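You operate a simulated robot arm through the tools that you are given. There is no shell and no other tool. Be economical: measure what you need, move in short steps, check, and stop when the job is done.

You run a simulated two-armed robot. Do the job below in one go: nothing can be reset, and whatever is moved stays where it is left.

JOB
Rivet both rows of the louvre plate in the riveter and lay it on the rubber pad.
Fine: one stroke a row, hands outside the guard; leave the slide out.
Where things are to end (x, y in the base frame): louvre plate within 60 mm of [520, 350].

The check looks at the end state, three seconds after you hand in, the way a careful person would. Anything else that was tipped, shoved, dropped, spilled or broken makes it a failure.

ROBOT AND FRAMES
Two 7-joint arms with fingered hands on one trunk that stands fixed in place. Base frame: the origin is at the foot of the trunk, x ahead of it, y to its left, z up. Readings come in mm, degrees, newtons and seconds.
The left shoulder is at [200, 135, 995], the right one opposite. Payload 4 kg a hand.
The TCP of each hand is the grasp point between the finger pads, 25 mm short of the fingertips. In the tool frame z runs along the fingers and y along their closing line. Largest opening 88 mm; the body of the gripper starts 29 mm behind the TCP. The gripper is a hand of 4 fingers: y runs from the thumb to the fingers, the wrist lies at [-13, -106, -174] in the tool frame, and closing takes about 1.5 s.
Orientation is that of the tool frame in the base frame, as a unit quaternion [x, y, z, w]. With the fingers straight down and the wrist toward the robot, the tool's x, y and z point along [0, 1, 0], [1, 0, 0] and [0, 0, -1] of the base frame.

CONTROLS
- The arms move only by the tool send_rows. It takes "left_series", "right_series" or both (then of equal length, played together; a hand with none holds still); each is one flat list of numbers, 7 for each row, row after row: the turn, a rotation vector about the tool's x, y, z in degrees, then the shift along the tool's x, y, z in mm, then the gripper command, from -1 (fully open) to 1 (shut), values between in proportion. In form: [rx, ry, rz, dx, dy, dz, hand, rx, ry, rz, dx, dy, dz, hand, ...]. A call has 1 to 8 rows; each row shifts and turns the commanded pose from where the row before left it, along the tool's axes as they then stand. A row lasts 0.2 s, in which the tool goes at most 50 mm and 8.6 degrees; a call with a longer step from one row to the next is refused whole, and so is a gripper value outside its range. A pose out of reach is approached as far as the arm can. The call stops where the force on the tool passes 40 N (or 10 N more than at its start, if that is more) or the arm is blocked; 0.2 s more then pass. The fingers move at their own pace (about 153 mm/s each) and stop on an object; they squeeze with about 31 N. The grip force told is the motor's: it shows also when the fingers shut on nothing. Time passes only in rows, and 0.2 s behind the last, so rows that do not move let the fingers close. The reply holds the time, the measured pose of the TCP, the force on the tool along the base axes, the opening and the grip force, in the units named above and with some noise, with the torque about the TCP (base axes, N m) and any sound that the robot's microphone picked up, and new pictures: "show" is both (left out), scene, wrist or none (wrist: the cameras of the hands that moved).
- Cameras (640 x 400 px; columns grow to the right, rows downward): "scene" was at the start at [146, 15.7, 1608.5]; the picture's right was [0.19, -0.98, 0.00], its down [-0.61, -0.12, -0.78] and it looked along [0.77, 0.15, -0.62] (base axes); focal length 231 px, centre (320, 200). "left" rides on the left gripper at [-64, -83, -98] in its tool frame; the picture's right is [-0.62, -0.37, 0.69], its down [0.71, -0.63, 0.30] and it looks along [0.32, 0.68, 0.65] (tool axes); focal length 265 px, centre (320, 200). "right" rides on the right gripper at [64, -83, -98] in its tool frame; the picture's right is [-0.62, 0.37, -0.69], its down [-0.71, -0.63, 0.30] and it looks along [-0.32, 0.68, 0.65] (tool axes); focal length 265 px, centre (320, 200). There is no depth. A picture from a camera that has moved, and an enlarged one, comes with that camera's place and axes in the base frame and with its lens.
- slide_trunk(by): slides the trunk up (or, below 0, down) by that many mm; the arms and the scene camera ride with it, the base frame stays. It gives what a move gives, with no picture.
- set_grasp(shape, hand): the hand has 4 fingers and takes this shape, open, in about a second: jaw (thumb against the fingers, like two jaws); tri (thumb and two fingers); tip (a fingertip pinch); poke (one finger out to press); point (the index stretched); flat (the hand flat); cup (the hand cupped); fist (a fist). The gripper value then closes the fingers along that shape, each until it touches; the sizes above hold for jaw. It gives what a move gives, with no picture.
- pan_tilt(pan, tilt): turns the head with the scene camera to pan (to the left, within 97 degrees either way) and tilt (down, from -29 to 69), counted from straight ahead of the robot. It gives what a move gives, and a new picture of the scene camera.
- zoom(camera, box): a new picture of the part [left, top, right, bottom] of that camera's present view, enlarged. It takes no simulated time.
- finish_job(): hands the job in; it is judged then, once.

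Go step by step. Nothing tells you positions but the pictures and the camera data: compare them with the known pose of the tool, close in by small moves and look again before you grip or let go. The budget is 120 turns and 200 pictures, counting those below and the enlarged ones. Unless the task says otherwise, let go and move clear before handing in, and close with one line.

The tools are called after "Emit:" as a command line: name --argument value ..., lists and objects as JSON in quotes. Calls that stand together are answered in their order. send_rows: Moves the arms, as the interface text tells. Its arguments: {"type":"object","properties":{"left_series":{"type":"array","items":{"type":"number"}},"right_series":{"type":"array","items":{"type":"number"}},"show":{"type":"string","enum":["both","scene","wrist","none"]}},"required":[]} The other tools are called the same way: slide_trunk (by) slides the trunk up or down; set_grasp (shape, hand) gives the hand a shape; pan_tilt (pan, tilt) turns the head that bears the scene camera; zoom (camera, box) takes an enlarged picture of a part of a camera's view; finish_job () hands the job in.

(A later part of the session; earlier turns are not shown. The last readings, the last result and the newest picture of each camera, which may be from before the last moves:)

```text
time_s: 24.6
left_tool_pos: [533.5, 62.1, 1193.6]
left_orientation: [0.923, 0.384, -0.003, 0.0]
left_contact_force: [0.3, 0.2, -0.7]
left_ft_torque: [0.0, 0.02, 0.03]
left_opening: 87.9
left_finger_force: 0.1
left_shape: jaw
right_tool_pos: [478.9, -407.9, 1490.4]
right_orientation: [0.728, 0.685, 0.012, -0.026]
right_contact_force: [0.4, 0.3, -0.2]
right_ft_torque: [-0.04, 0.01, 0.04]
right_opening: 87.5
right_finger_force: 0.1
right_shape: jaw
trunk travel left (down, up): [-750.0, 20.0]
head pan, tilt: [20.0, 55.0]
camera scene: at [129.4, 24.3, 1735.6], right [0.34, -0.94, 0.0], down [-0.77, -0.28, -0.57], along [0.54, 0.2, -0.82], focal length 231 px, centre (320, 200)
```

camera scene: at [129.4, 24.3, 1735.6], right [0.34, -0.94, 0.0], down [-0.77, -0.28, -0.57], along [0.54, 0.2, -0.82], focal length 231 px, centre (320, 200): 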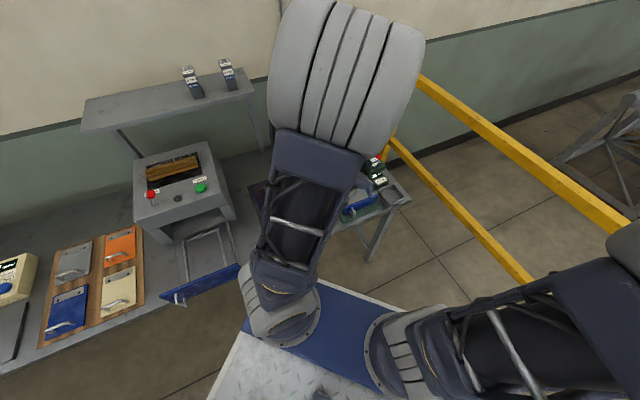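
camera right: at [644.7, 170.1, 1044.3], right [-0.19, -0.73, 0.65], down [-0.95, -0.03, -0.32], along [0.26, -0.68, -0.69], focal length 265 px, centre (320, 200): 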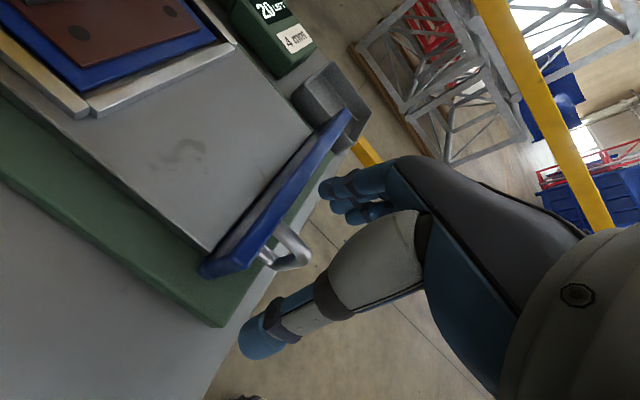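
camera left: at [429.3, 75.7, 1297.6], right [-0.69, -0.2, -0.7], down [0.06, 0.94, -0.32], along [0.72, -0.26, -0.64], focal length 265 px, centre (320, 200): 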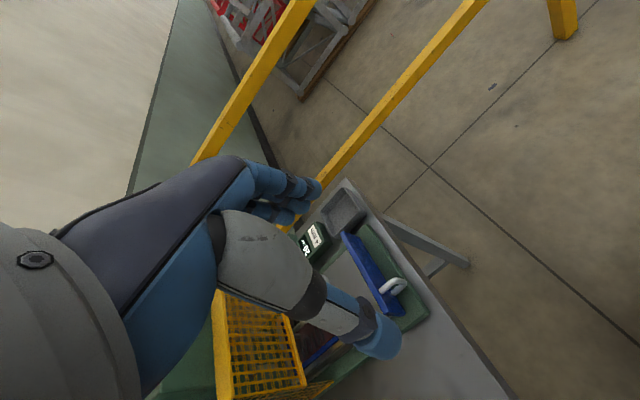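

Emit:
send_rows --left_series '[0, 0, 0, 14.5, 14, 30, -1, 0, 0, 0, 14.5, 14, 30, -1, 0, 0, 0, 14.5, 14, 30, -1, 0, 0, 0, 14.5, 14, 30, -1, 0, 0, 0, 14.5, 14, 30, -1, 0, 0, 0, 14.5, 14, 30, -1]' --show "wrist"

Emit:
zoom --camera "left" --box '[200, 100, 460, 360]'

```text
time_s: 26.0
left_tool_pos: [654.2, 62.5, 1011.9]
left_orientation: [0.924, 0.383, -0.003, 0.0]
left_contact_force: [-0.1, -0.5, 0.0]
left_ft_torque: [0.0, 0.0, 0.01]
left_opening: 87.6
left_finger_force: 0.1
left_shape: jaw
right_tool_pos: [477.1, -408.1, 1491.7]
right_orientation: [0.728, 0.685, 0.012, -0.025]
right_contact_force: [0.0, -0.5, -0.6]
right_ft_torque: [0.02, 0.0, -0.02]
right_opening: 87.7
right_finger_force: 0.1
right_shape: jaw
trunk travel left (down, up): [-750.0, 20.0]
head pan, tilt: [20.0, 55.0]
camera left: at [549.5, 76.7, 1111.1], right [-0.7, -0.18, -0.69], down [0.06, 0.95, -0.31], along [0.71, -0.25, -0.66], focal length 265 px, centre (320, 200)
```

left: 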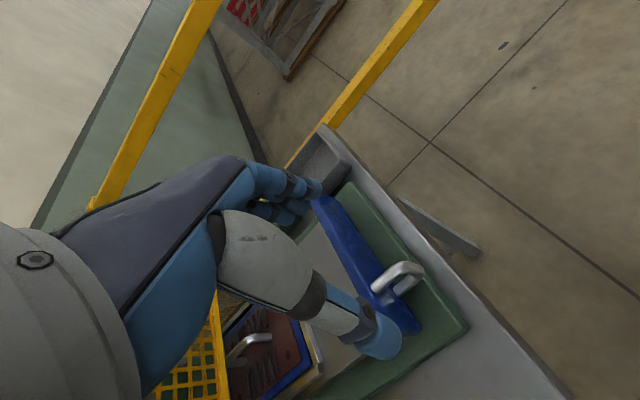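

```text
1.54 times, centred on (330, 230) of left
camera zoom: at [549.5, 76.7, 1111.1], right [-0.7, -0.18, -0.69], down [0.06, 0.95, -0.31], along [0.71, -0.25, -0.66], focal length 408 px, centre (305, 154)
```

zoom: 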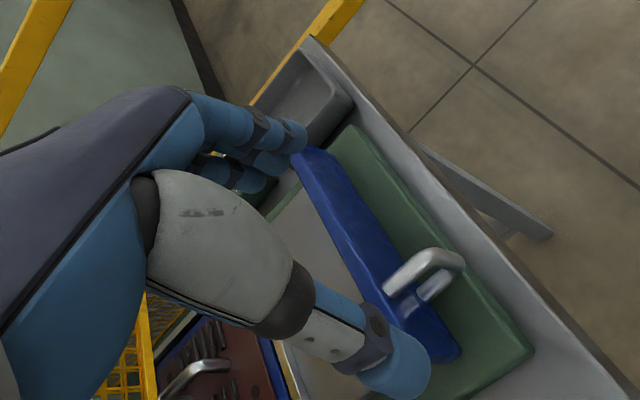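

Emit:
send_rows --left_series '[0, 0, 0, -2, 0, 25, -1, 0, 0, 0, 0, 0, 25, -1, 0, 0, 0, 0, 0, 20, -1]' --show "wrist"

Emit:
zoom --camera "left" --box '[200, 130, 460, 360]'

```text
time_s: 26.8
left_tool_pos: [651.8, 60.6, 942.9]
left_orientation: [0.924, 0.383, -0.002, -0.002]
left_contact_force: [0.2, -0.5, -0.4]
left_ft_torque: [0.01, -0.03, 0.0]
left_opening: 87.8
left_finger_force: 0.1
left_shape: jaw
right_tool_pos: [478.2, -407.2, 1491.1]
right_orientation: [0.728, 0.685, 0.012, -0.026]
right_contact_force: [0.0, -0.2, -0.6]
right_ft_torque: [0.0, 0.0, -0.01]
right_opening: 87.8
right_finger_force: 0.1
right_shape: jaw
trunk travel left (down, up): [-750.0, 20.0]
head pan, tilt: [20.0, 55.0]
camera left: at [547.6, 74.4, 1040.8], right [-0.7, -0.18, -0.69], down [0.06, 0.95, -0.31], along [0.71, -0.25, -0.66], focal length 265 px, centre (320, 200)
```

left: 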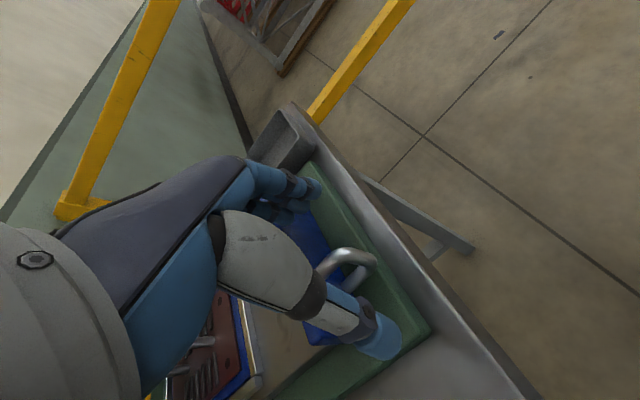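

```text
1.74 times, centred on (330, 245) of left
camera zoom: at [547.6, 74.4, 1040.8], right [-0.7, -0.18, -0.69], down [0.06, 0.95, -0.31], along [0.71, -0.25, -0.66], focal length 462 px, centre (303, 122)
```

zoom: 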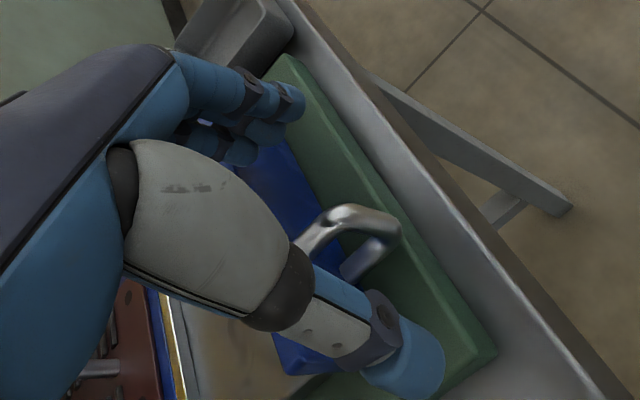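

Emit:
send_rows --left_series '[0, 0, 0, -6, -4, 10, -1, 0, 0, 0, 0, 0, 10, -1, 0, 0, 0, 0, 0, 0, 1, 0, 0, 0, 0, 0, 0, 1, 0, 0, 0, 0, 0, 0, 1, 0, 0, 0, 0, 0, 0, 1, 0, 0, 0, 0, 0, 0, 1, 0, 0, 0, 0, 0, 0, 1]' --show "wrist"

Emit:
zoom --camera "left" --box '[200, 130, 460, 360]'

```text
time_s: 28.6
left_tool_pos: [643.9, 58.6, 921.4]
left_orientation: [0.924, 0.383, -0.002, -0.001]
left_contact_force: [4.5, -5.9, -5.7]
left_ft_torque: [-0.16, 0.07, -0.14]
left_opening: 0.0
left_finger_force: 30.9
left_shape: jaw
right_tool_pos: [478.5, -408.7, 1491.3]
right_orientation: [0.729, 0.684, 0.013, -0.025]
right_contact_force: [0.1, 0.6, 0.0]
right_ft_torque: [0.01, 0.0, 0.03]
right_opening: 87.7
right_finger_force: 0.0
right_shape: jaw
trunk travel left (down, up): [-750.0, 20.0]
head pan, tilt: [20.0, 55.0]
camera left: at [540.5, 73.1, 1020.4], right [-0.7, -0.18, -0.69], down [0.06, 0.95, -0.31], along [0.71, -0.25, -0.66], focal length 265 px, centre (320, 200)
```

left: 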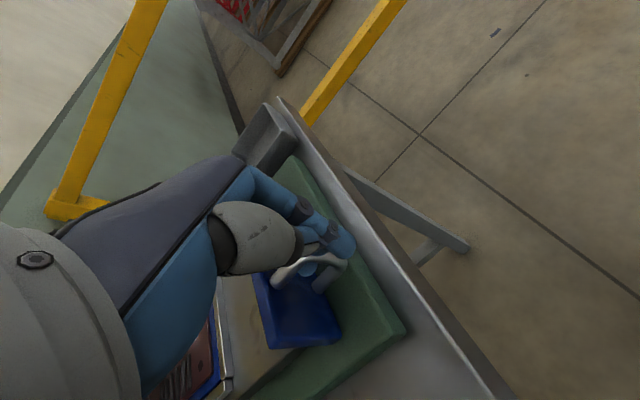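

```text
1.74 times, centred on (330, 245) of left
camera zoom: at [540.5, 73.1, 1020.4], right [-0.7, -0.18, -0.69], down [0.06, 0.95, -0.31], along [0.71, -0.25, -0.66], focal length 462 px, centre (303, 122)
```

zoom: 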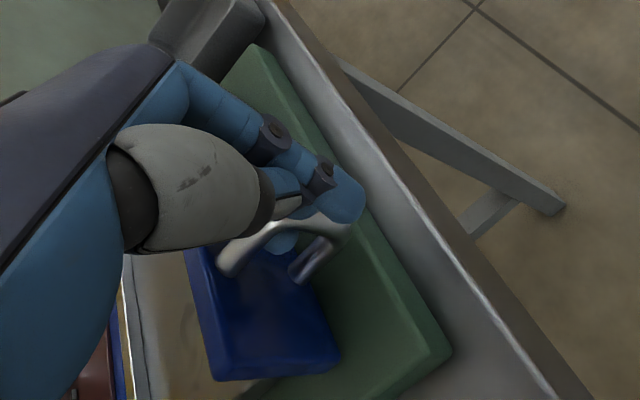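

Emit:
send_rows --left_series '[0, 0, 0, 10, 0, 0, 1, 0, 0, 0, 10, 0, 0, 1, 0, 0, 0, 10, 0, 0, 1]' --show "wrist"

Emit:
zoom --camera "left" --box '[200, 130, 460, 360]'

```text
time_s: 29.4
left_tool_pos: [665.7, 79.2, 922.2]
left_orientation: [0.924, 0.382, -0.002, -0.001]
left_contact_force: [2.5, -5.6, -2.3]
left_ft_torque: [-0.08, 0.05, -0.14]
left_opening: 0.0
left_finger_force: 31.0
left_shape: jaw
right_tool_pos: [479.4, -408.8, 1491.0]
right_orientation: [0.728, 0.685, 0.011, -0.026]
right_contact_force: [0.0, 1.2, -0.7]
right_ft_torque: [0.01, 0.01, 0.01]
right_opening: 87.5
right_finger_force: 0.0
right_shape: jaw
trunk travel left (down, up): [-750.0, 20.0]
head pan, tilt: [20.0, 55.0]
camera left: at [560.9, 94.0, 1020.5], right [-0.7, -0.18, -0.69], down [0.06, 0.95, -0.31], along [0.71, -0.25, -0.66], focal length 265 px, centre (320, 200)
```

left: 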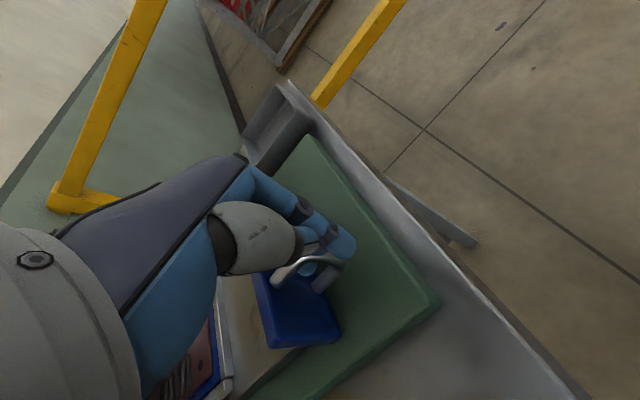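

```text
1.74 times, centred on (330, 245) of left
camera zoom: at [560.9, 94.0, 1020.5], right [-0.7, -0.18, -0.69], down [0.06, 0.95, -0.31], along [0.71, -0.25, -0.66], focal length 462 px, centre (303, 122)
```

zoom: 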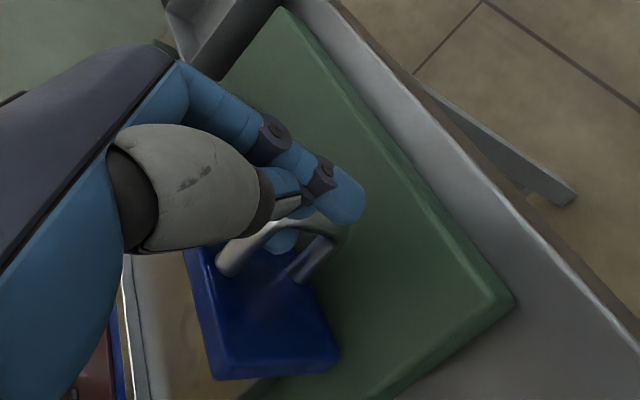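

The slide follows the left hand. I'll continue in steps with force and sound checks.

Emit:
send_rows --left_series '[0, 0, 0, 8, 0, 0, 1, 0, 0, 0, 8, 0, 0, 1, 0, 0, 0, 8, 0, 0, 1]' --show "none"

Emit:
send_rows --left_series '[0, 0, 0, 8, 0, 0, 1, 0, 0, 0, 8, 0, 0, 1, 0, 0, 0, 8, 0, 0, 1]' --show "both"

```text
time_s: 30.2
left_tool_pos: [683.0, 97.0, 920.6]
left_orientation: [0.923, 0.384, -0.001, 0.0]
left_contact_force: [5.1, -6.7, -2.5]
left_ft_torque: [-0.11, 0.04, -0.15]
left_opening: 0.3
left_finger_force: 31.0
left_shape: jaw
right_tool_pos: [478.4, -409.1, 1490.4]
right_orientation: [0.728, 0.685, 0.012, -0.026]
right_contact_force: [-0.1, 1.5, 0.3]
right_ft_torque: [0.04, 0.01, -0.02]
right_opening: 87.7
right_finger_force: 0.2
right_shape: jaw
trunk travel left (down, up): [-750.0, 20.0]
head pan, tilt: [20.0, 55.0]
```

```text
time_s: 31.0
left_tool_pos: [694.3, 97.4, 917.0]
left_orientation: [0.927, 0.376, -0.007, 0.003]
left_contact_force: [0.3, -0.3, 0.3]
left_ft_torque: [-0.02, 0.0, 0.0]
left_opening: 0.1
left_finger_force: 30.7
left_shape: jaw
right_tool_pos: [476.8, -412.1, 1489.5]
right_orientation: [0.728, 0.685, 0.014, -0.026]
right_contact_force: [0.3, -0.1, 0.3]
right_ft_torque: [0.01, 0.03, 0.02]
right_opening: 87.8
right_finger_force: 0.0
right_shape: jaw
trunk travel left (down, up): [-750.0, 20.0]
head pan, tilt: [20.0, 55.0]
camera scene: at [127.6, 17.9, 1735.2], right [0.34, -0.94, 0.0], down [-0.77, -0.28, -0.57], along [0.54, 0.2, -0.82], focal length 231 px, centre (320, 200)
camera left: at [591.3, 114.3, 1017.4], right [-0.71, -0.17, -0.68], down [0.07, 0.95, -0.32], along [0.7, -0.27, -0.66], focal length 265 px, centre (320, 200)
```

scene: 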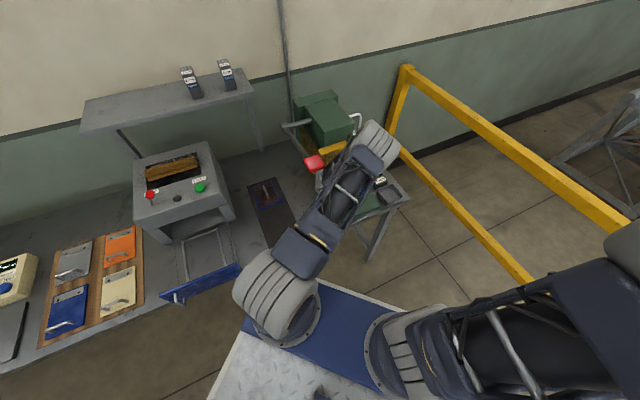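
left: 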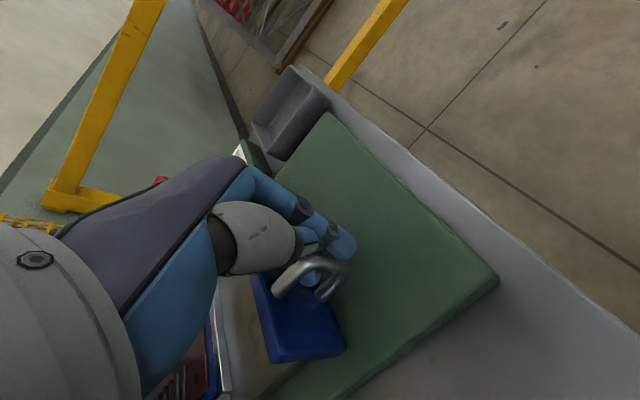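

Emit:
send_rows --left_series '[0, 0, 0, 0, 0, 0, 1]' --show "scene"

Emit:
zoom --camera "scene" --box '[240, 80, 440, 240]'

Emit:
zoom --camera "left" --box '[180, 130, 440, 400]'

```text
time_s: 31.4
left_tool_pos: [695.2, 95.7, 918.5]
left_orientation: [0.927, 0.375, -0.009, 0.005]
left_contact_force: [-0.4, 0.6, 0.5]
left_ft_torque: [0.02, -0.03, -0.05]
left_opening: 0.0
left_finger_force: 30.9
left_shape: jaw
right_tool_pos: [477.9, -412.1, 1490.0]
right_orientation: [0.727, 0.685, 0.014, -0.027]
right_contact_force: [0.2, -0.7, -0.1]
right_ft_torque: [0.0, 0.02, -0.02]
right_opening: 87.6
right_finger_force: 0.2
right_shape: jaw
trunk travel left (down, up): [-750.0, 20.0]
head pan, tilt: [20.0, 55.0]
camera scene: at [128.5, 18.8, 1735.3], right [0.34, -0.94, 0.0], down [-0.77, -0.28, -0.57], along [0.54, 0.2, -0.82], focal length 231 px, centre (320, 200)
```

scene: 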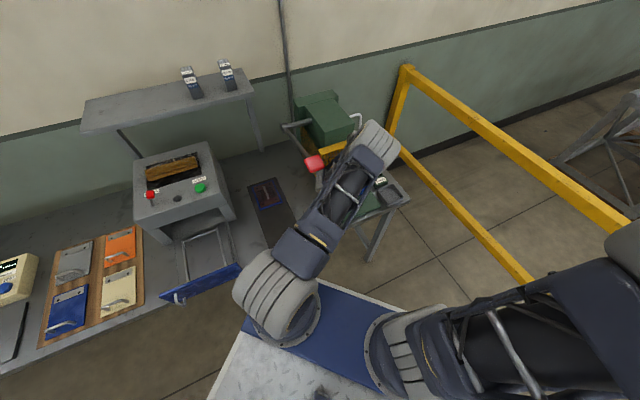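

```text
2.50 times, centred on (340, 160) of scene
camera zoom: at [128.5, 18.8, 1735.3], right [0.34, -0.94, 0.0], down [-0.77, -0.28, -0.57], along [0.54, 0.2, -0.82], focal length 577 px, centre (270, 300)
```

zoom: 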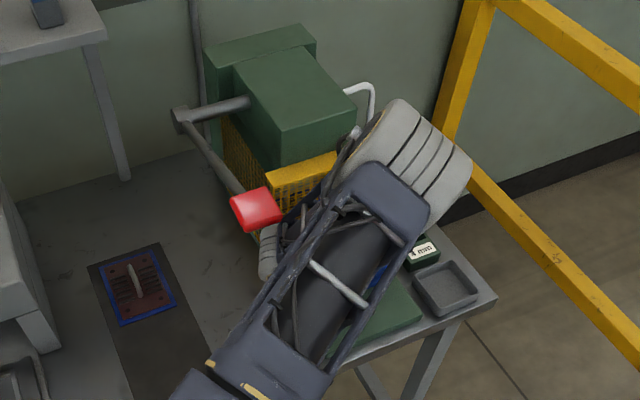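

```text
1.48 times, centred on (310, 265) of left
camera zoom: at [591.9, 114.1, 1017.5], right [-0.71, -0.17, -0.68], down [0.07, 0.95, -0.32], along [0.7, -0.28, -0.66], focal length 393 px, centre (335, 104)
```

zoom: 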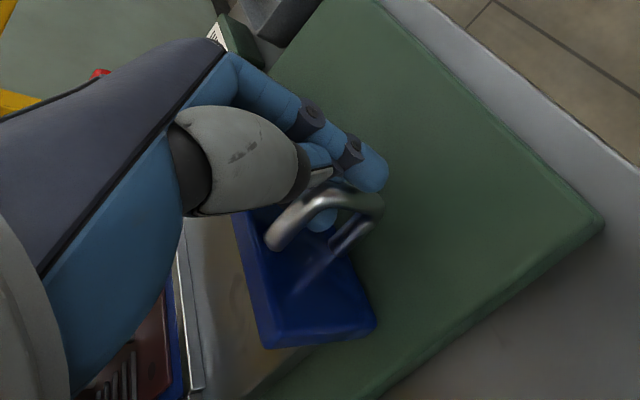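

The arm shifted its elbow and now sits close beside the lever and guard. I'll open the hand, back straight out along -u, then rise and see where the slide stands.

Emit:
send_rows --left_series '[0, 0, 0, 0, 0, 0, -1, 0, 0, 0, 0, 0, 0, -1, 0, 0, 0, 0, 0, 0, -1, 0, 0, 0, 0, 0, 0, -1, 0, 0, 0, -10, 0, 0, -1, 0, 0, 0, -10, 0, 0, -1]' --show "wrist"

```text
time_s: 32.8
left_tool_pos: [684.7, 96.0, 921.1]
left_orientation: [0.925, 0.38, -0.004, 0.0]
left_contact_force: [0.1, 0.0, 0.0]
left_ft_torque: [0.0, 0.01, 0.02]
left_opening: 87.8
left_finger_force: 0.0
left_shape: jaw
right_tool_pos: [478.5, -409.0, 1491.2]
right_orientation: [0.729, 0.684, 0.012, -0.028]
right_contact_force: [0.5, 0.2, -0.1]
right_ft_torque: [0.01, -0.01, -0.01]
right_opening: 87.9
right_finger_force: 0.1
right_shape: jaw
trunk travel left (down, up): [-750.0, 20.0]
head pan, tilt: [20.0, 55.0]
camera left: at [580.5, 110.6, 1020.3], right [-0.7, -0.18, -0.69], down [0.06, 0.95, -0.31], along [0.71, -0.26, -0.66], focal length 265 px, centre (320, 200)
```

left: 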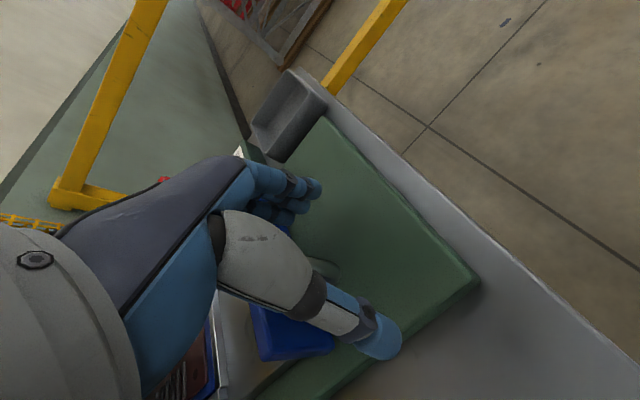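

Emit:
send_rows --left_series '[0, 0, 0, -35, 0, 0, -1, 0, 0, 0, -35, 0, 0, -1, 0, 0, 0, -35, 0, -10, -1, 0, 0, 0, -30, 0, -30, -1, 0, 0, 0, -20, 0, -40, -1, 0, 0, 0, 0, -10, -45, -1, 0, 0, 0, 0, -10, -45, -1, 0, 0, 0, 0, -10, -45, -1]' --show "both"

```text
time_s: 34.6
left_tool_pos: [555.0, 10.7, 1137.4]
left_orientation: [0.923, 0.384, -0.002, -0.001]
left_contact_force: [0.0, 0.0, -0.3]
left_ft_torque: [-0.01, 0.05, 0.03]
left_opening: 87.6
left_finger_force: 0.0
left_shape: jaw
right_tool_pos: [477.6, -408.9, 1490.6]
right_orientation: [0.728, 0.684, 0.012, -0.026]
right_contact_force: [1.0, -0.6, 0.8]
right_ft_torque: [-0.02, 0.02, 0.01]
right_opening: 87.7
right_finger_force: 0.1
right_shape: jaw
trunk travel left (down, up): [-750.0, 20.0]
head pan, tilt: [20.0, 55.0]
camera scene: at [129.8, 23.5, 1735.5], right [0.34, -0.94, 0.0], down [-0.77, -0.28, -0.57], along [0.54, 0.2, -0.82], focal length 231 px, centre (320, 200)
camera left: at [450.8, 25.3, 1236.6], right [-0.7, -0.18, -0.69], down [0.06, 0.95, -0.3], along [0.71, -0.25, -0.66], focal length 265 px, centre (320, 200)
```

scene: 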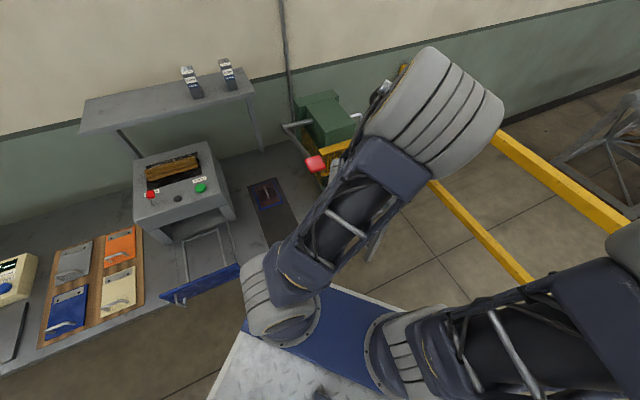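
left: 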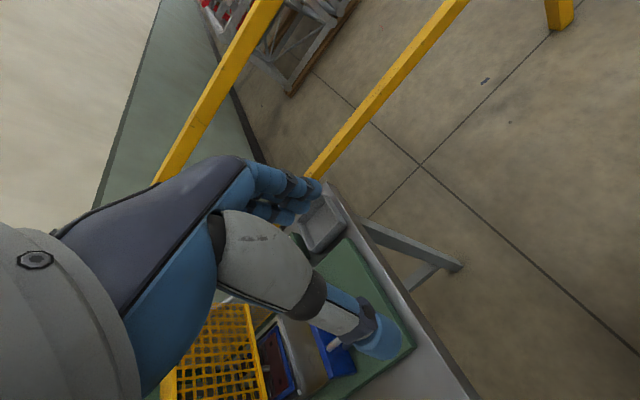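

I'll retract the left hand up and to the left, and bring the right hand in just as a camera to see where the nest sits under the head.

Emit:
send_rows --left_series '[0, 0, -7.5, 0, -20, -30, -1, 0, 0, -7.5, 0, -20, -30, -1, 0, 0, -7.5, 10, -25, -30, -1, 0, 0, -7.5, 20, -25, -30, -1, 0, 0, -7.5, 30, -25, -30, -1, 0, 0, -7.5, 35, -15, -20, -1, 0, 0, 0, 45, 0, -20, -1, 0, 0, 0, 45, 0, -20, -1]' --right_series '[0, 0, -8, 0, 0, -10, -1, 0, 0, -8, 0, 0, 0, -1, 0, 0, -8, 0, 0, 0, -1, 0, 0, -8, 0, 0, 0, -1, 0, 0, -8, 0, 0, 0, -1, 0, 0, -8, 0, 0, 0, -1, 0, 0, 0, 20, 20, 30, -1, 0, 0, 0, 20, 20, 30, -1]' --show "both"

```text
time_s: 36.4
left_tool_pos: [498.5, 238.2, 1352.3]
left_orientation: [0.707, 0.707, -0.001, -0.002]
left_contact_force: [-0.3, 0.4, -0.2]
left_ft_torque: [0.03, 0.01, 0.03]
left_opening: 87.8
left_finger_force: 0.1
left_shape: jaw
left hand out of reach, approached as far as the arm can: row 2, 3, 4
right_tool_pos: [477.5, -348.5, 1443.2]
right_orientation: [0.387, 0.922, 0.021, -0.018]
right_contact_force: [-0.6, 0.4, -0.4]
right_ft_torque: [0.04, 0.0, 0.03]
right_opening: 87.6
right_finger_force: 0.1
right_shape: jaw
trunk travel left (down, up): [-750.0, 20.0]
head pan, tilt: [20.0, 55.0]
camera scene: at [129.4, 23.2, 1735.6], right [0.34, -0.94, 0.0], down [-0.77, -0.28, -0.57], along [0.54, 0.2, -0.82], focal length 231 px, centre (320, 200)
camera right: at [374.2, -365.6, 1541.6], right [0.71, -0.22, 0.67], down [0.05, -0.93, -0.35], along [0.7, 0.28, -0.65], focal length 265 px, centre (320, 200)
camera left: at [415.1, 174.5, 1450.8], right [-0.37, -0.62, -0.69], down [-0.63, 0.71, -0.3], along [0.68, 0.33, -0.66], focal length 265 px, centre (320, 200)
```

scene: 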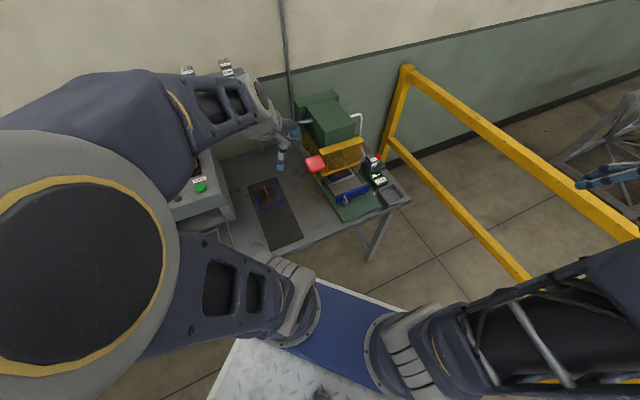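
right: 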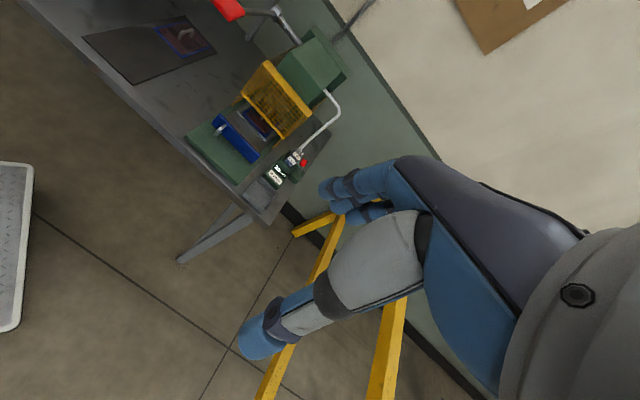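
left: 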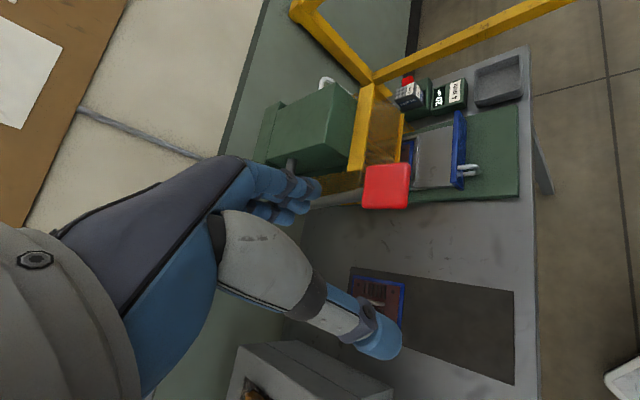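

Emit:
zoom --camera "right" --box '[180, 30, 350, 190]'

Emit:
zoom --camera "scene" --box '[280, 90, 410, 230]'

Emit:
zoom --camera "left" --box '[250, 50, 550, 230]'

```text
2.50 times, centred on (265, 110) of right
camera zoom: at [374.2, -365.6, 1541.6], right [0.71, -0.22, 0.67], down [0.05, -0.93, -0.35], along [0.7, 0.28, -0.65], focal length 664 px, centre (458, 425)
```

zoom: 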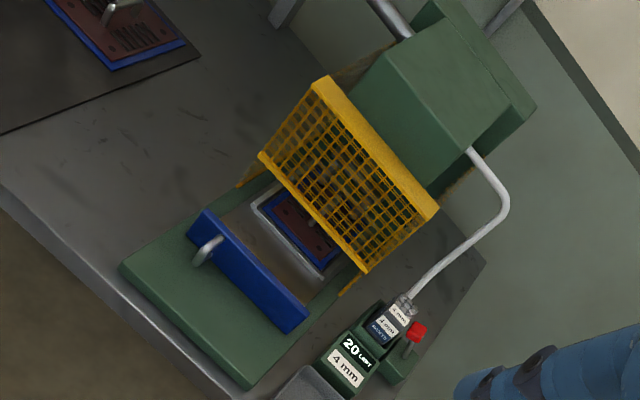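

```text
2.86 times, centred on (345, 160) of scene
camera zoom: at [129.4, 23.2, 1735.6], right [0.34, -0.94, 0.0], down [-0.77, -0.28, -0.57], along [0.54, 0.2, -0.82], focal length 660 px, centre (249, 314)
```

zoom: 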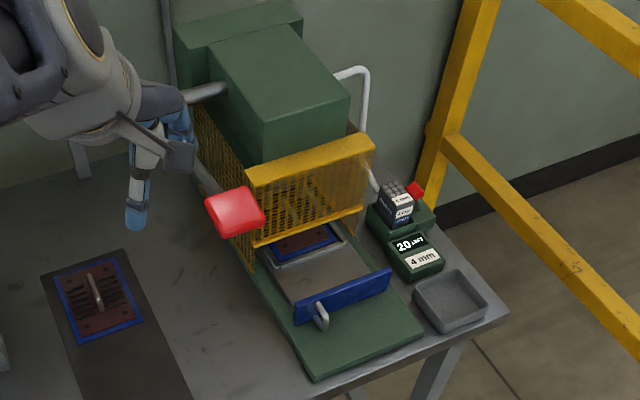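

```text
2.13 times, centred on (400, 140) of left
camera zoom: at [415.1, 174.5, 1450.8], right [-0.37, -0.62, -0.69], down [-0.63, 0.71, -0.3], along [0.68, 0.33, -0.66], focal length 566 px, centre (149, 328)
```

zoom: 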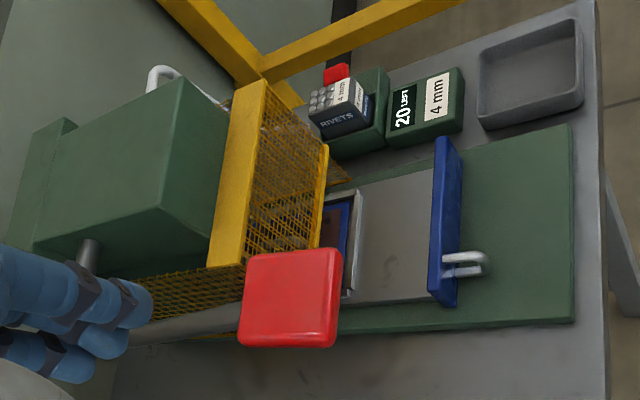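

The slide is about 160 mm in with the nest still short of the head. I'll use the right hand for the slide with the wrist on its right side and fingers pitched forward, leaving the left for the lever; first test that orientation up high.

Emit:
send_rows --right_series '[0, 0, -8.5, 0, 0, 0, -1, 0, 0, -8.5, 0, 0, 0, -1, 0, 0, -8.5, 0, 0, 0, -1, 0, 0, -8.5, 0, 0, 0, -1, 0, 0, -8.5, 0, 0, 0, -1, 0, 0, -8.5, 0, 0, 0, -1, 0, 0, -8.5, 0, 0, 0, -1, 0, 0, -8.5, 0, 0, 0, -1]' --show "none"

Emit:
send_rows --right_series '[0, 0, -7.5, 0, 0, 0, -1, 0, 0, -7.5, 0, 0, 0, -1, 0, 0, -7, 0, 0, 0, -1, 0, -8.5, 0, 0, 0, 0, -1, 0, -8.5, 0, 0, 0, 0, -1, 0, -8.5, 0, 0, 0, 0, -1, 0, -8.5, 0, 0, 0, 0, -1]' --show "both"

```text
time_s: 38.2
left_tool_pos: [498.5, 238.8, 1351.8]
left_orientation: [0.707, 0.707, -0.001, -0.001]
left_contact_force: [0.2, 0.3, -0.1]
left_ft_torque: [-0.04, 0.02, -0.02]
left_opening: 87.6
left_finger_force: 0.1
left_shape: jaw
right_tool_pos: [479.1, -348.0, 1444.2]
right_orientation: [-0.196, 0.98, 0.027, -0.004]
right_contact_force: [0.7, -1.2, 0.6]
right_ft_torque: [-0.03, 0.08, 0.02]
right_opening: 87.7
right_finger_force: 0.1
right_shape: jaw
trunk travel left (down, up): [-750.0, 20.0]
head pan, tilt: [20.0, 55.0]
```

```text
time_s: 39.8
left_tool_pos: [497.6, 237.8, 1351.8]
left_orientation: [0.707, 0.708, -0.001, -0.001]
left_contact_force: [0.2, -0.3, -1.4]
left_ft_torque: [-0.03, -0.01, -0.02]
left_opening: 87.8
left_finger_force: 0.1
left_shape: jaw
right_tool_pos: [478.0, -349.1, 1430.3]
right_orientation: [-0.263, 0.93, 0.087, 0.243]
right_contact_force: [-0.2, 0.2, 0.0]
right_ft_torque: [-0.01, 0.02, -0.02]
right_opening: 87.9
right_finger_force: 0.0
right_shape: jaw
right hand out of reach, approached as far as the arm can: row 1, 2, 3
trunk travel left (down, up): [-750.0, 20.0]
head pan, tilt: [20.0, 55.0]
camera scene: at [129.5, 24.1, 1735.6], right [0.34, -0.94, 0.0], down [-0.77, -0.28, -0.57], along [0.54, 0.2, -0.82], focal length 231 px, centre (320, 200)
camera right: at [433.2, -475.9, 1479.4], right [-0.02, 0.39, 0.92], down [0.99, -0.13, 0.07], along [0.14, 0.91, -0.38], focal length 265 px, centre (320, 200)
```

scene: 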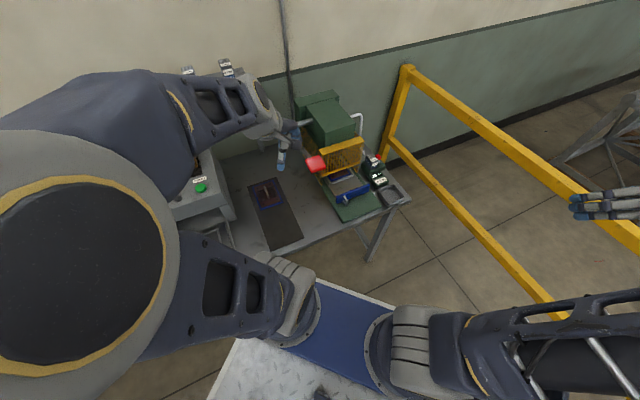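
right: 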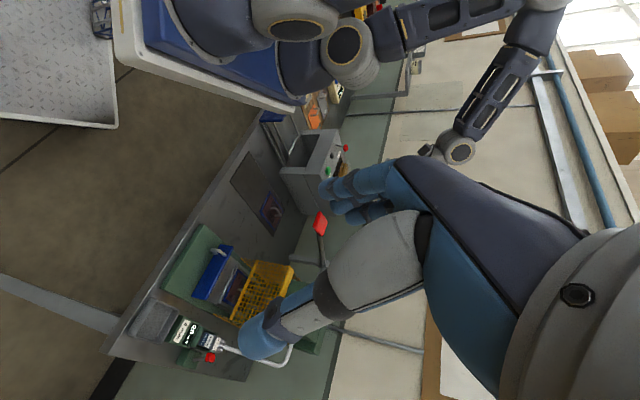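

That orientation works to about 122° yaw. I'll bring the right hand down in front of the handle.

Emit:
send_rows --right_series '[0, 0, 0, -5, 16.7, 41.5, -1, 0, 0, 0, -5, 16.7, 41.5, -1, 0, 0, 0, -5, 16.7, 41.5, -1, 0, 0, 0, -5, 16.7, 41.5, -1, 0, 0, 0, -5, 16.7, 41.5, -1, 0, 0, 0, -5, 16.7, 41.5, -1, 0, 0, 0, -5, 16.7, 41.5, -1]' --show "both"

```text
time_s: 41.4
left_tool_pos: [498.1, 237.7, 1352.1]
left_orientation: [0.707, 0.708, -0.002, 0.0]
left_contact_force: [-0.1, 0.4, 0.0]
left_ft_torque: [-0.02, -0.02, -0.02]
left_opening: 87.6
left_finger_force: 0.2
left_shape: jaw
right_tool_pos: [557.3, -150.8, 1197.6]
right_orientation: [-0.262, 0.93, 0.087, 0.241]
right_contact_force: [-0.3, -0.5, 0.6]
right_ft_torque: [0.03, -0.02, 0.03]
right_opening: 87.5
right_finger_force: 0.0
right_shape: jaw
trunk travel left (down, up): [-750.0, 20.0]
head pan, tilt: [20.0, 55.0]
camera scene: at [129.0, 24.0, 1735.7], right [0.34, -0.94, 0.0], down [-0.77, -0.28, -0.57], along [0.54, 0.2, -0.82], focal length 231 px, centre (320, 200)
camera right: at [513.8, -277.9, 1247.7], right [-0.01, 0.39, 0.92], down [0.99, -0.13, 0.07], along [0.14, 0.91, -0.38], focal length 265 px, centre (320, 200)
```

scene: 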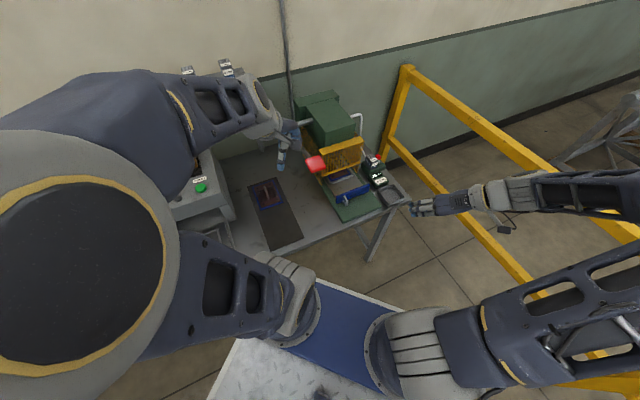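
right: 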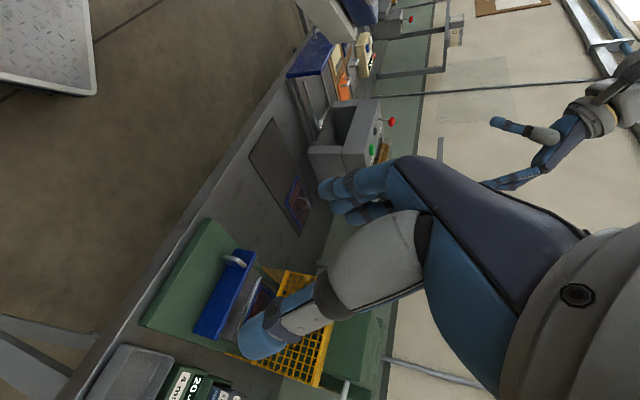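

Emit:
send_rows --right_series '[0, 0, 0, -8.8, 18.4, 38.1, -1, 0, 0, 0, -8.8, 18.4, 38.1, -1, 0, 0, 0, -8.8, 18.4, 38.1, -1, 0, 0, 0, -8.8, 18.4, 38.1, -1, 0, 0, 0, -8.8, 18.4, 38.1, -1, 0, 0, 0, -8.8, 18.4, 38.1, -1, 0, 0, 0, -8.8, 18.4, 38.1, -1, 0, 0, -8, 0, 0, 0, -1]' --show "wrist"

Emit:
zoom --camera "right" --box '[180, 150, 400, 370]'

```text
time_s: 43.2
left_tool_pos: [497.9, 238.8, 1353.0]
left_orientation: [0.706, 0.708, 0.0, -0.001]
left_contact_force: [0.3, 0.1, -0.4]
left_ft_torque: [0.03, -0.01, -0.02]
left_opening: 87.6
left_finger_force: 0.0
left_shape: jaw
right_tool_pos: [643.6, 62.5, 1002.2]
right_orientation: [-0.328, 0.909, 0.07, 0.247]
right_contact_force: [-0.5, -0.2, 0.2]
right_ft_torque: [0.0, -0.02, -0.01]
right_opening: 87.7
right_finger_force: 0.0
right_shape: jaw
trunk travel left (down, up): [-750.0, 20.0]
head pan, tilt: [20.0, 55.0]
camera right: at [613.5, -65.2, 1056.9], right [-0.1, 0.43, 0.9], down [0.99, 0.0, 0.11], along [0.05, 0.9, -0.43], focal length 265 px, centre (320, 200)
```

right: 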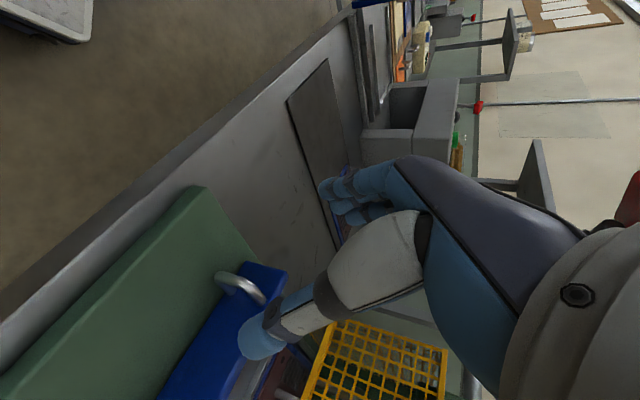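

```text
1.82 times, centred on (290, 260) of right
camera zoom: at [613.5, -65.2, 1056.9], right [-0.1, 0.43, 0.9], down [0.99, 0.0, 0.11], along [0.05, 0.9, -0.43], focal length 483 px, centre (374, 91)
```

zoom: 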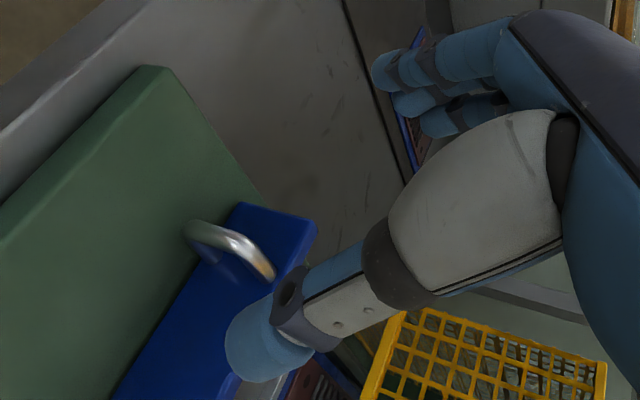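

Emit:
send_rows --right_series '[0, 0, 0, -2, 0, 35, -1, 0, 0, 0, -2, 0, 35, -1]' --show "wrist"

Emit:
zoom --camera "right" --box '[200, 150, 420, 350]'

```text
time_s: 43.8
left_tool_pos: [498.5, 239.3, 1351.4]
left_orientation: [0.706, 0.708, -0.002, -0.001]
left_contact_force: [-0.8, -0.3, 0.3]
left_ft_torque: [0.01, -0.04, 0.01]
left_opening: 87.7
left_finger_force: 0.0
left_shape: jaw
right_tool_pos: [674.1, 84.4, 942.4]
right_orientation: [-0.327, 0.909, 0.07, 0.247]
right_contact_force: [0.2, 0.6, 0.3]
right_ft_torque: [-0.01, 0.04, 0.01]
right_opening: 87.7
right_finger_force: 0.0
right_shape: jaw
trunk travel left (down, up): [-750.0, 20.0]
head pan, tilt: [20.0, 55.0]
camera right: at [643.1, -43.5, 998.2], right [-0.1, 0.43, 0.9], down [0.99, 0.0, 0.11], along [0.05, 0.9, -0.43], focal length 265 px, centre (320, 200)
```

right: 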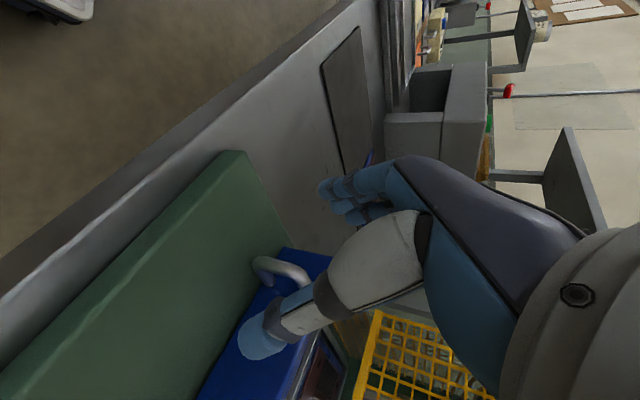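

```text
2.00 times, centred on (310, 250) of right
camera zoom: at [643.1, -43.5, 998.2], right [-0.1, 0.43, 0.9], down [0.99, 0.0, 0.11], along [0.05, 0.9, -0.43], focal length 531 px, centre (340, 100)
```

zoom: 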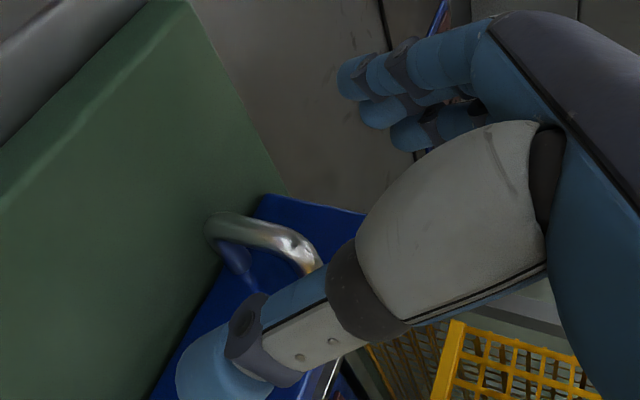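

Emit:
send_rows --right_series '[0, 0, 0, -2, 1, 16, -1, 0, 0, 0, -2, 0, 14, -1, 0, 0, 0, 0, 0, 0, -1]' --show "wrist"

Emit:
zoom --camera "right" --box '[200, 150, 420, 350]'

```text
time_s: 44.6
left_tool_pos: [497.3, 239.0, 1353.0]
left_orientation: [0.706, 0.708, -0.001, -0.002]
left_contact_force: [0.2, -1.1, -0.1]
left_ft_torque: [0.01, 0.01, 0.0]
left_opening: 88.0
left_finger_force: 0.1
left_shape: jaw
right_tool_pos: [688.2, 96.1, 918.8]
right_orientation: [-0.328, 0.909, 0.07, 0.247]
right_contact_force: [0.6, -0.2, -0.7]
right_ft_torque: [-0.01, 0.01, 0.01]
right_opening: 87.8
right_finger_force: 0.1
right_shape: jaw
trunk travel left (down, up): [-750.0, 20.0]
head pan, tilt: [20.0, 55.0]
camera right: at [657.2, -30.9, 974.2], right [-0.1, 0.43, 0.9], down [0.99, 0.0, 0.11], along [0.05, 0.9, -0.43], focal length 265 px, centre (320, 200)
```

right: 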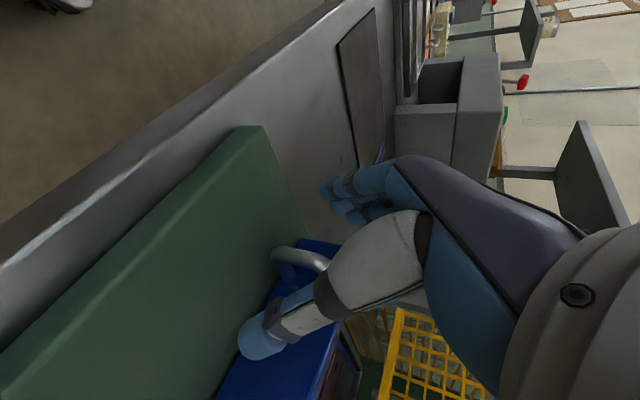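

```text
2.00 times, centred on (310, 250) of right
camera zoom: at [657.2, -30.9, 974.2], right [-0.1, 0.43, 0.9], down [0.99, 0.0, 0.11], along [0.05, 0.9, -0.43], focal length 531 px, centre (340, 100)
```

zoom: 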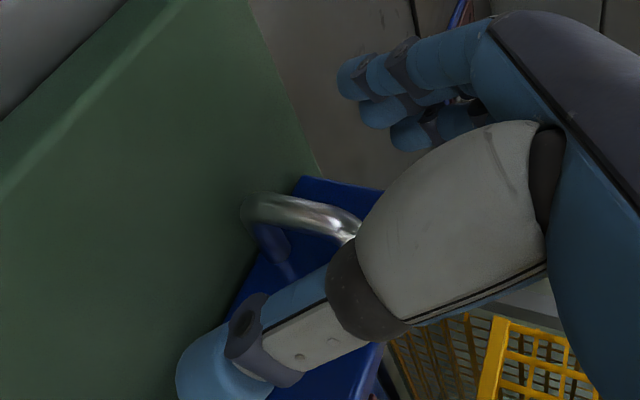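

Emit:
send_rows --right_series '[0, 0, 0, 0, 0, 0, 1, 0, 0, 0, 0, 0, 0, 1, 0, 0, 0, 0, 0, 0, 1, 0, 0, 0, 0, 0, 0, 1, 0, 0, 0, 0, 0, 0, 1, 0, 0, 0, 0, 0, 0, 1, 0, 0, 0, 0, 0, 0, 1]' --show "wrist"

Emit:
zoom --camera "right" --box '[200, 150, 420, 350]'

```text
time_s: 46.2
left_tool_pos: [498.1, 238.5, 1352.0]
left_orientation: [0.706, 0.708, -0.002, -0.001]
left_contact_force: [0.3, 0.4, 1.3]
left_ft_torque: [-0.01, 0.0, -0.01]
left_opening: 87.6
left_finger_force: 0.0
left_shape: jaw
right_tool_pos: [687.9, 96.8, 919.3]
right_orientation: [-0.327, 0.909, 0.07, 0.247]
right_contact_force: [2.3, -3.3, -1.3]
right_ft_torque: [-0.2, -0.07, -0.06]
right_opening: 0.0
right_finger_force: 31.2
right_shape: jaw
trunk travel left (down, up): [-750.0, 20.0]
head pan, tilt: [20.0, 55.0]
camera right: at [657.5, -31.4, 974.5], right [-0.1, 0.43, 0.9], down [0.99, 0.0, 0.11], along [0.05, 0.9, -0.43], focal length 265 px, centre (320, 200)
```

right: 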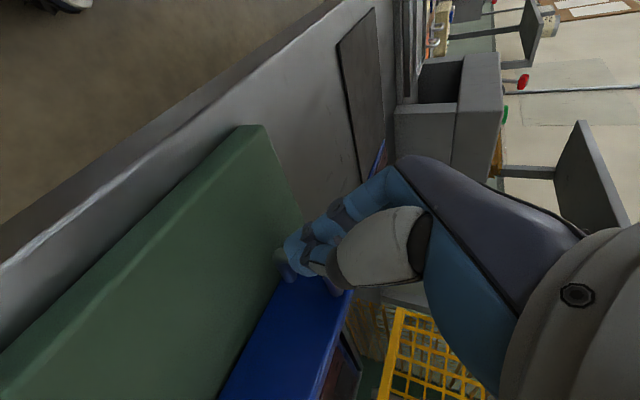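

```text
2.00 times, centred on (310, 250) of right
camera zoom: at [657.5, -31.4, 974.5], right [-0.1, 0.43, 0.9], down [0.99, 0.0, 0.11], along [0.05, 0.9, -0.43], focal length 531 px, centre (340, 100)
```

zoom: 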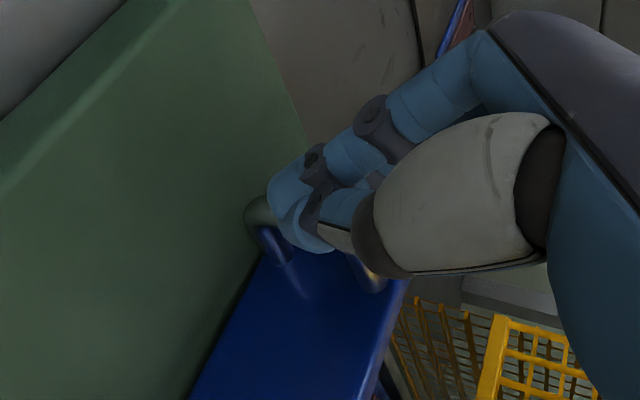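

The loop is firmly held. I'll push along the slide axis in 8 mm rows and watch force and sounds.

Emit:
send_rows --right_series '[0, 0, 0, -6.9, 0.8, 3.9, 1, 0, 0, 0, -6.9, 0.8, 3.9, 1, 0, 0, 0, -6.9, 0.8, 3.9, 1, 0, 0, 0, -6.9, 0.8, 3.9, 1]' --show "none"

Emit:
send_rows --right_series '[0, 0, 0, -6.9, 0.8, 3.9, 1, 0, 0, 0, -6.9, 0.8, 3.9, 1, 0, 0, 0, -6.9, 0.8, 3.9, 1]' --show "both"

```text
time_s: 47.2
left_tool_pos: [496.3, 239.0, 1352.1]
left_orientation: [0.706, 0.708, -0.001, -0.001]
left_contact_force: [-0.3, 0.5, 0.6]
left_ft_torque: [0.05, -0.01, 0.01]
left_opening: 87.6
left_finger_force: 0.0
left_shape: jaw
right_tool_pos: [709.8, 122.0, 920.1]
right_orientation: [-0.327, 0.909, 0.072, 0.247]
right_contact_force: [-2.6, 2.9, -0.2]
right_ft_torque: [0.05, 0.01, 0.13]
right_opening: 0.2
right_finger_force: 31.1
right_shape: jaw
trunk travel left (down, up): [-750.0, 20.0]
head pan, tilt: [20.0, 55.0]
```

```text
time_s: 48.0
left_tool_pos: [497.9, 239.0, 1352.2]
left_orientation: [0.707, 0.708, -0.001, -0.001]
left_contact_force: [0.7, -0.3, -0.6]
left_ft_torque: [-0.02, 0.03, 0.0]
left_opening: 87.5
left_finger_force: 0.1
left_shape: jaw
right_tool_pos: [728.2, 136.9, 919.0]
right_orientation: [-0.327, 0.909, 0.07, 0.248]
right_contact_force: [-2.4, 5.4, 2.2]
right_ft_torque: [0.08, 0.01, 0.12]
right_opening: 0.0
right_finger_force: 31.2
right_shape: jaw
trunk travel left (down, up): [-750.0, 20.0]
head pan, tilt: [20.0, 55.0]
camera scene: at [129.2, 24.1, 1735.7], right [0.34, -0.94, 0.0], down [-0.77, -0.28, -0.57], along [0.54, 0.2, -0.82], focal length 231 px, centre (320, 200)
camera right: at [697.8, 8.7, 975.4], right [-0.1, 0.43, 0.9], down [0.99, 0.0, 0.11], along [0.05, 0.9, -0.43], focal length 265 px, centre (320, 200)
```

scene: 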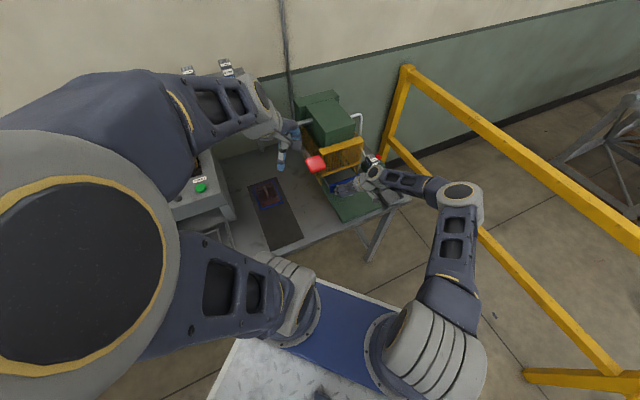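
right: 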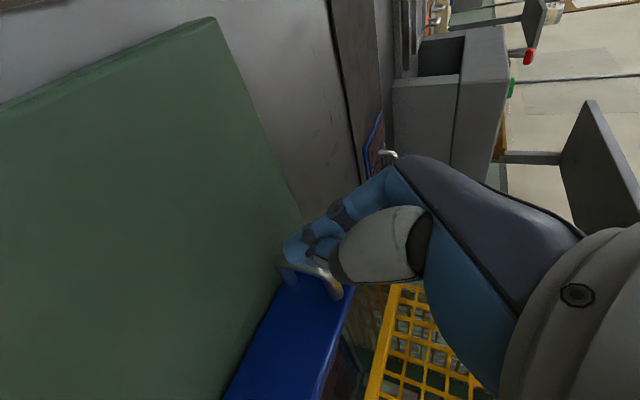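

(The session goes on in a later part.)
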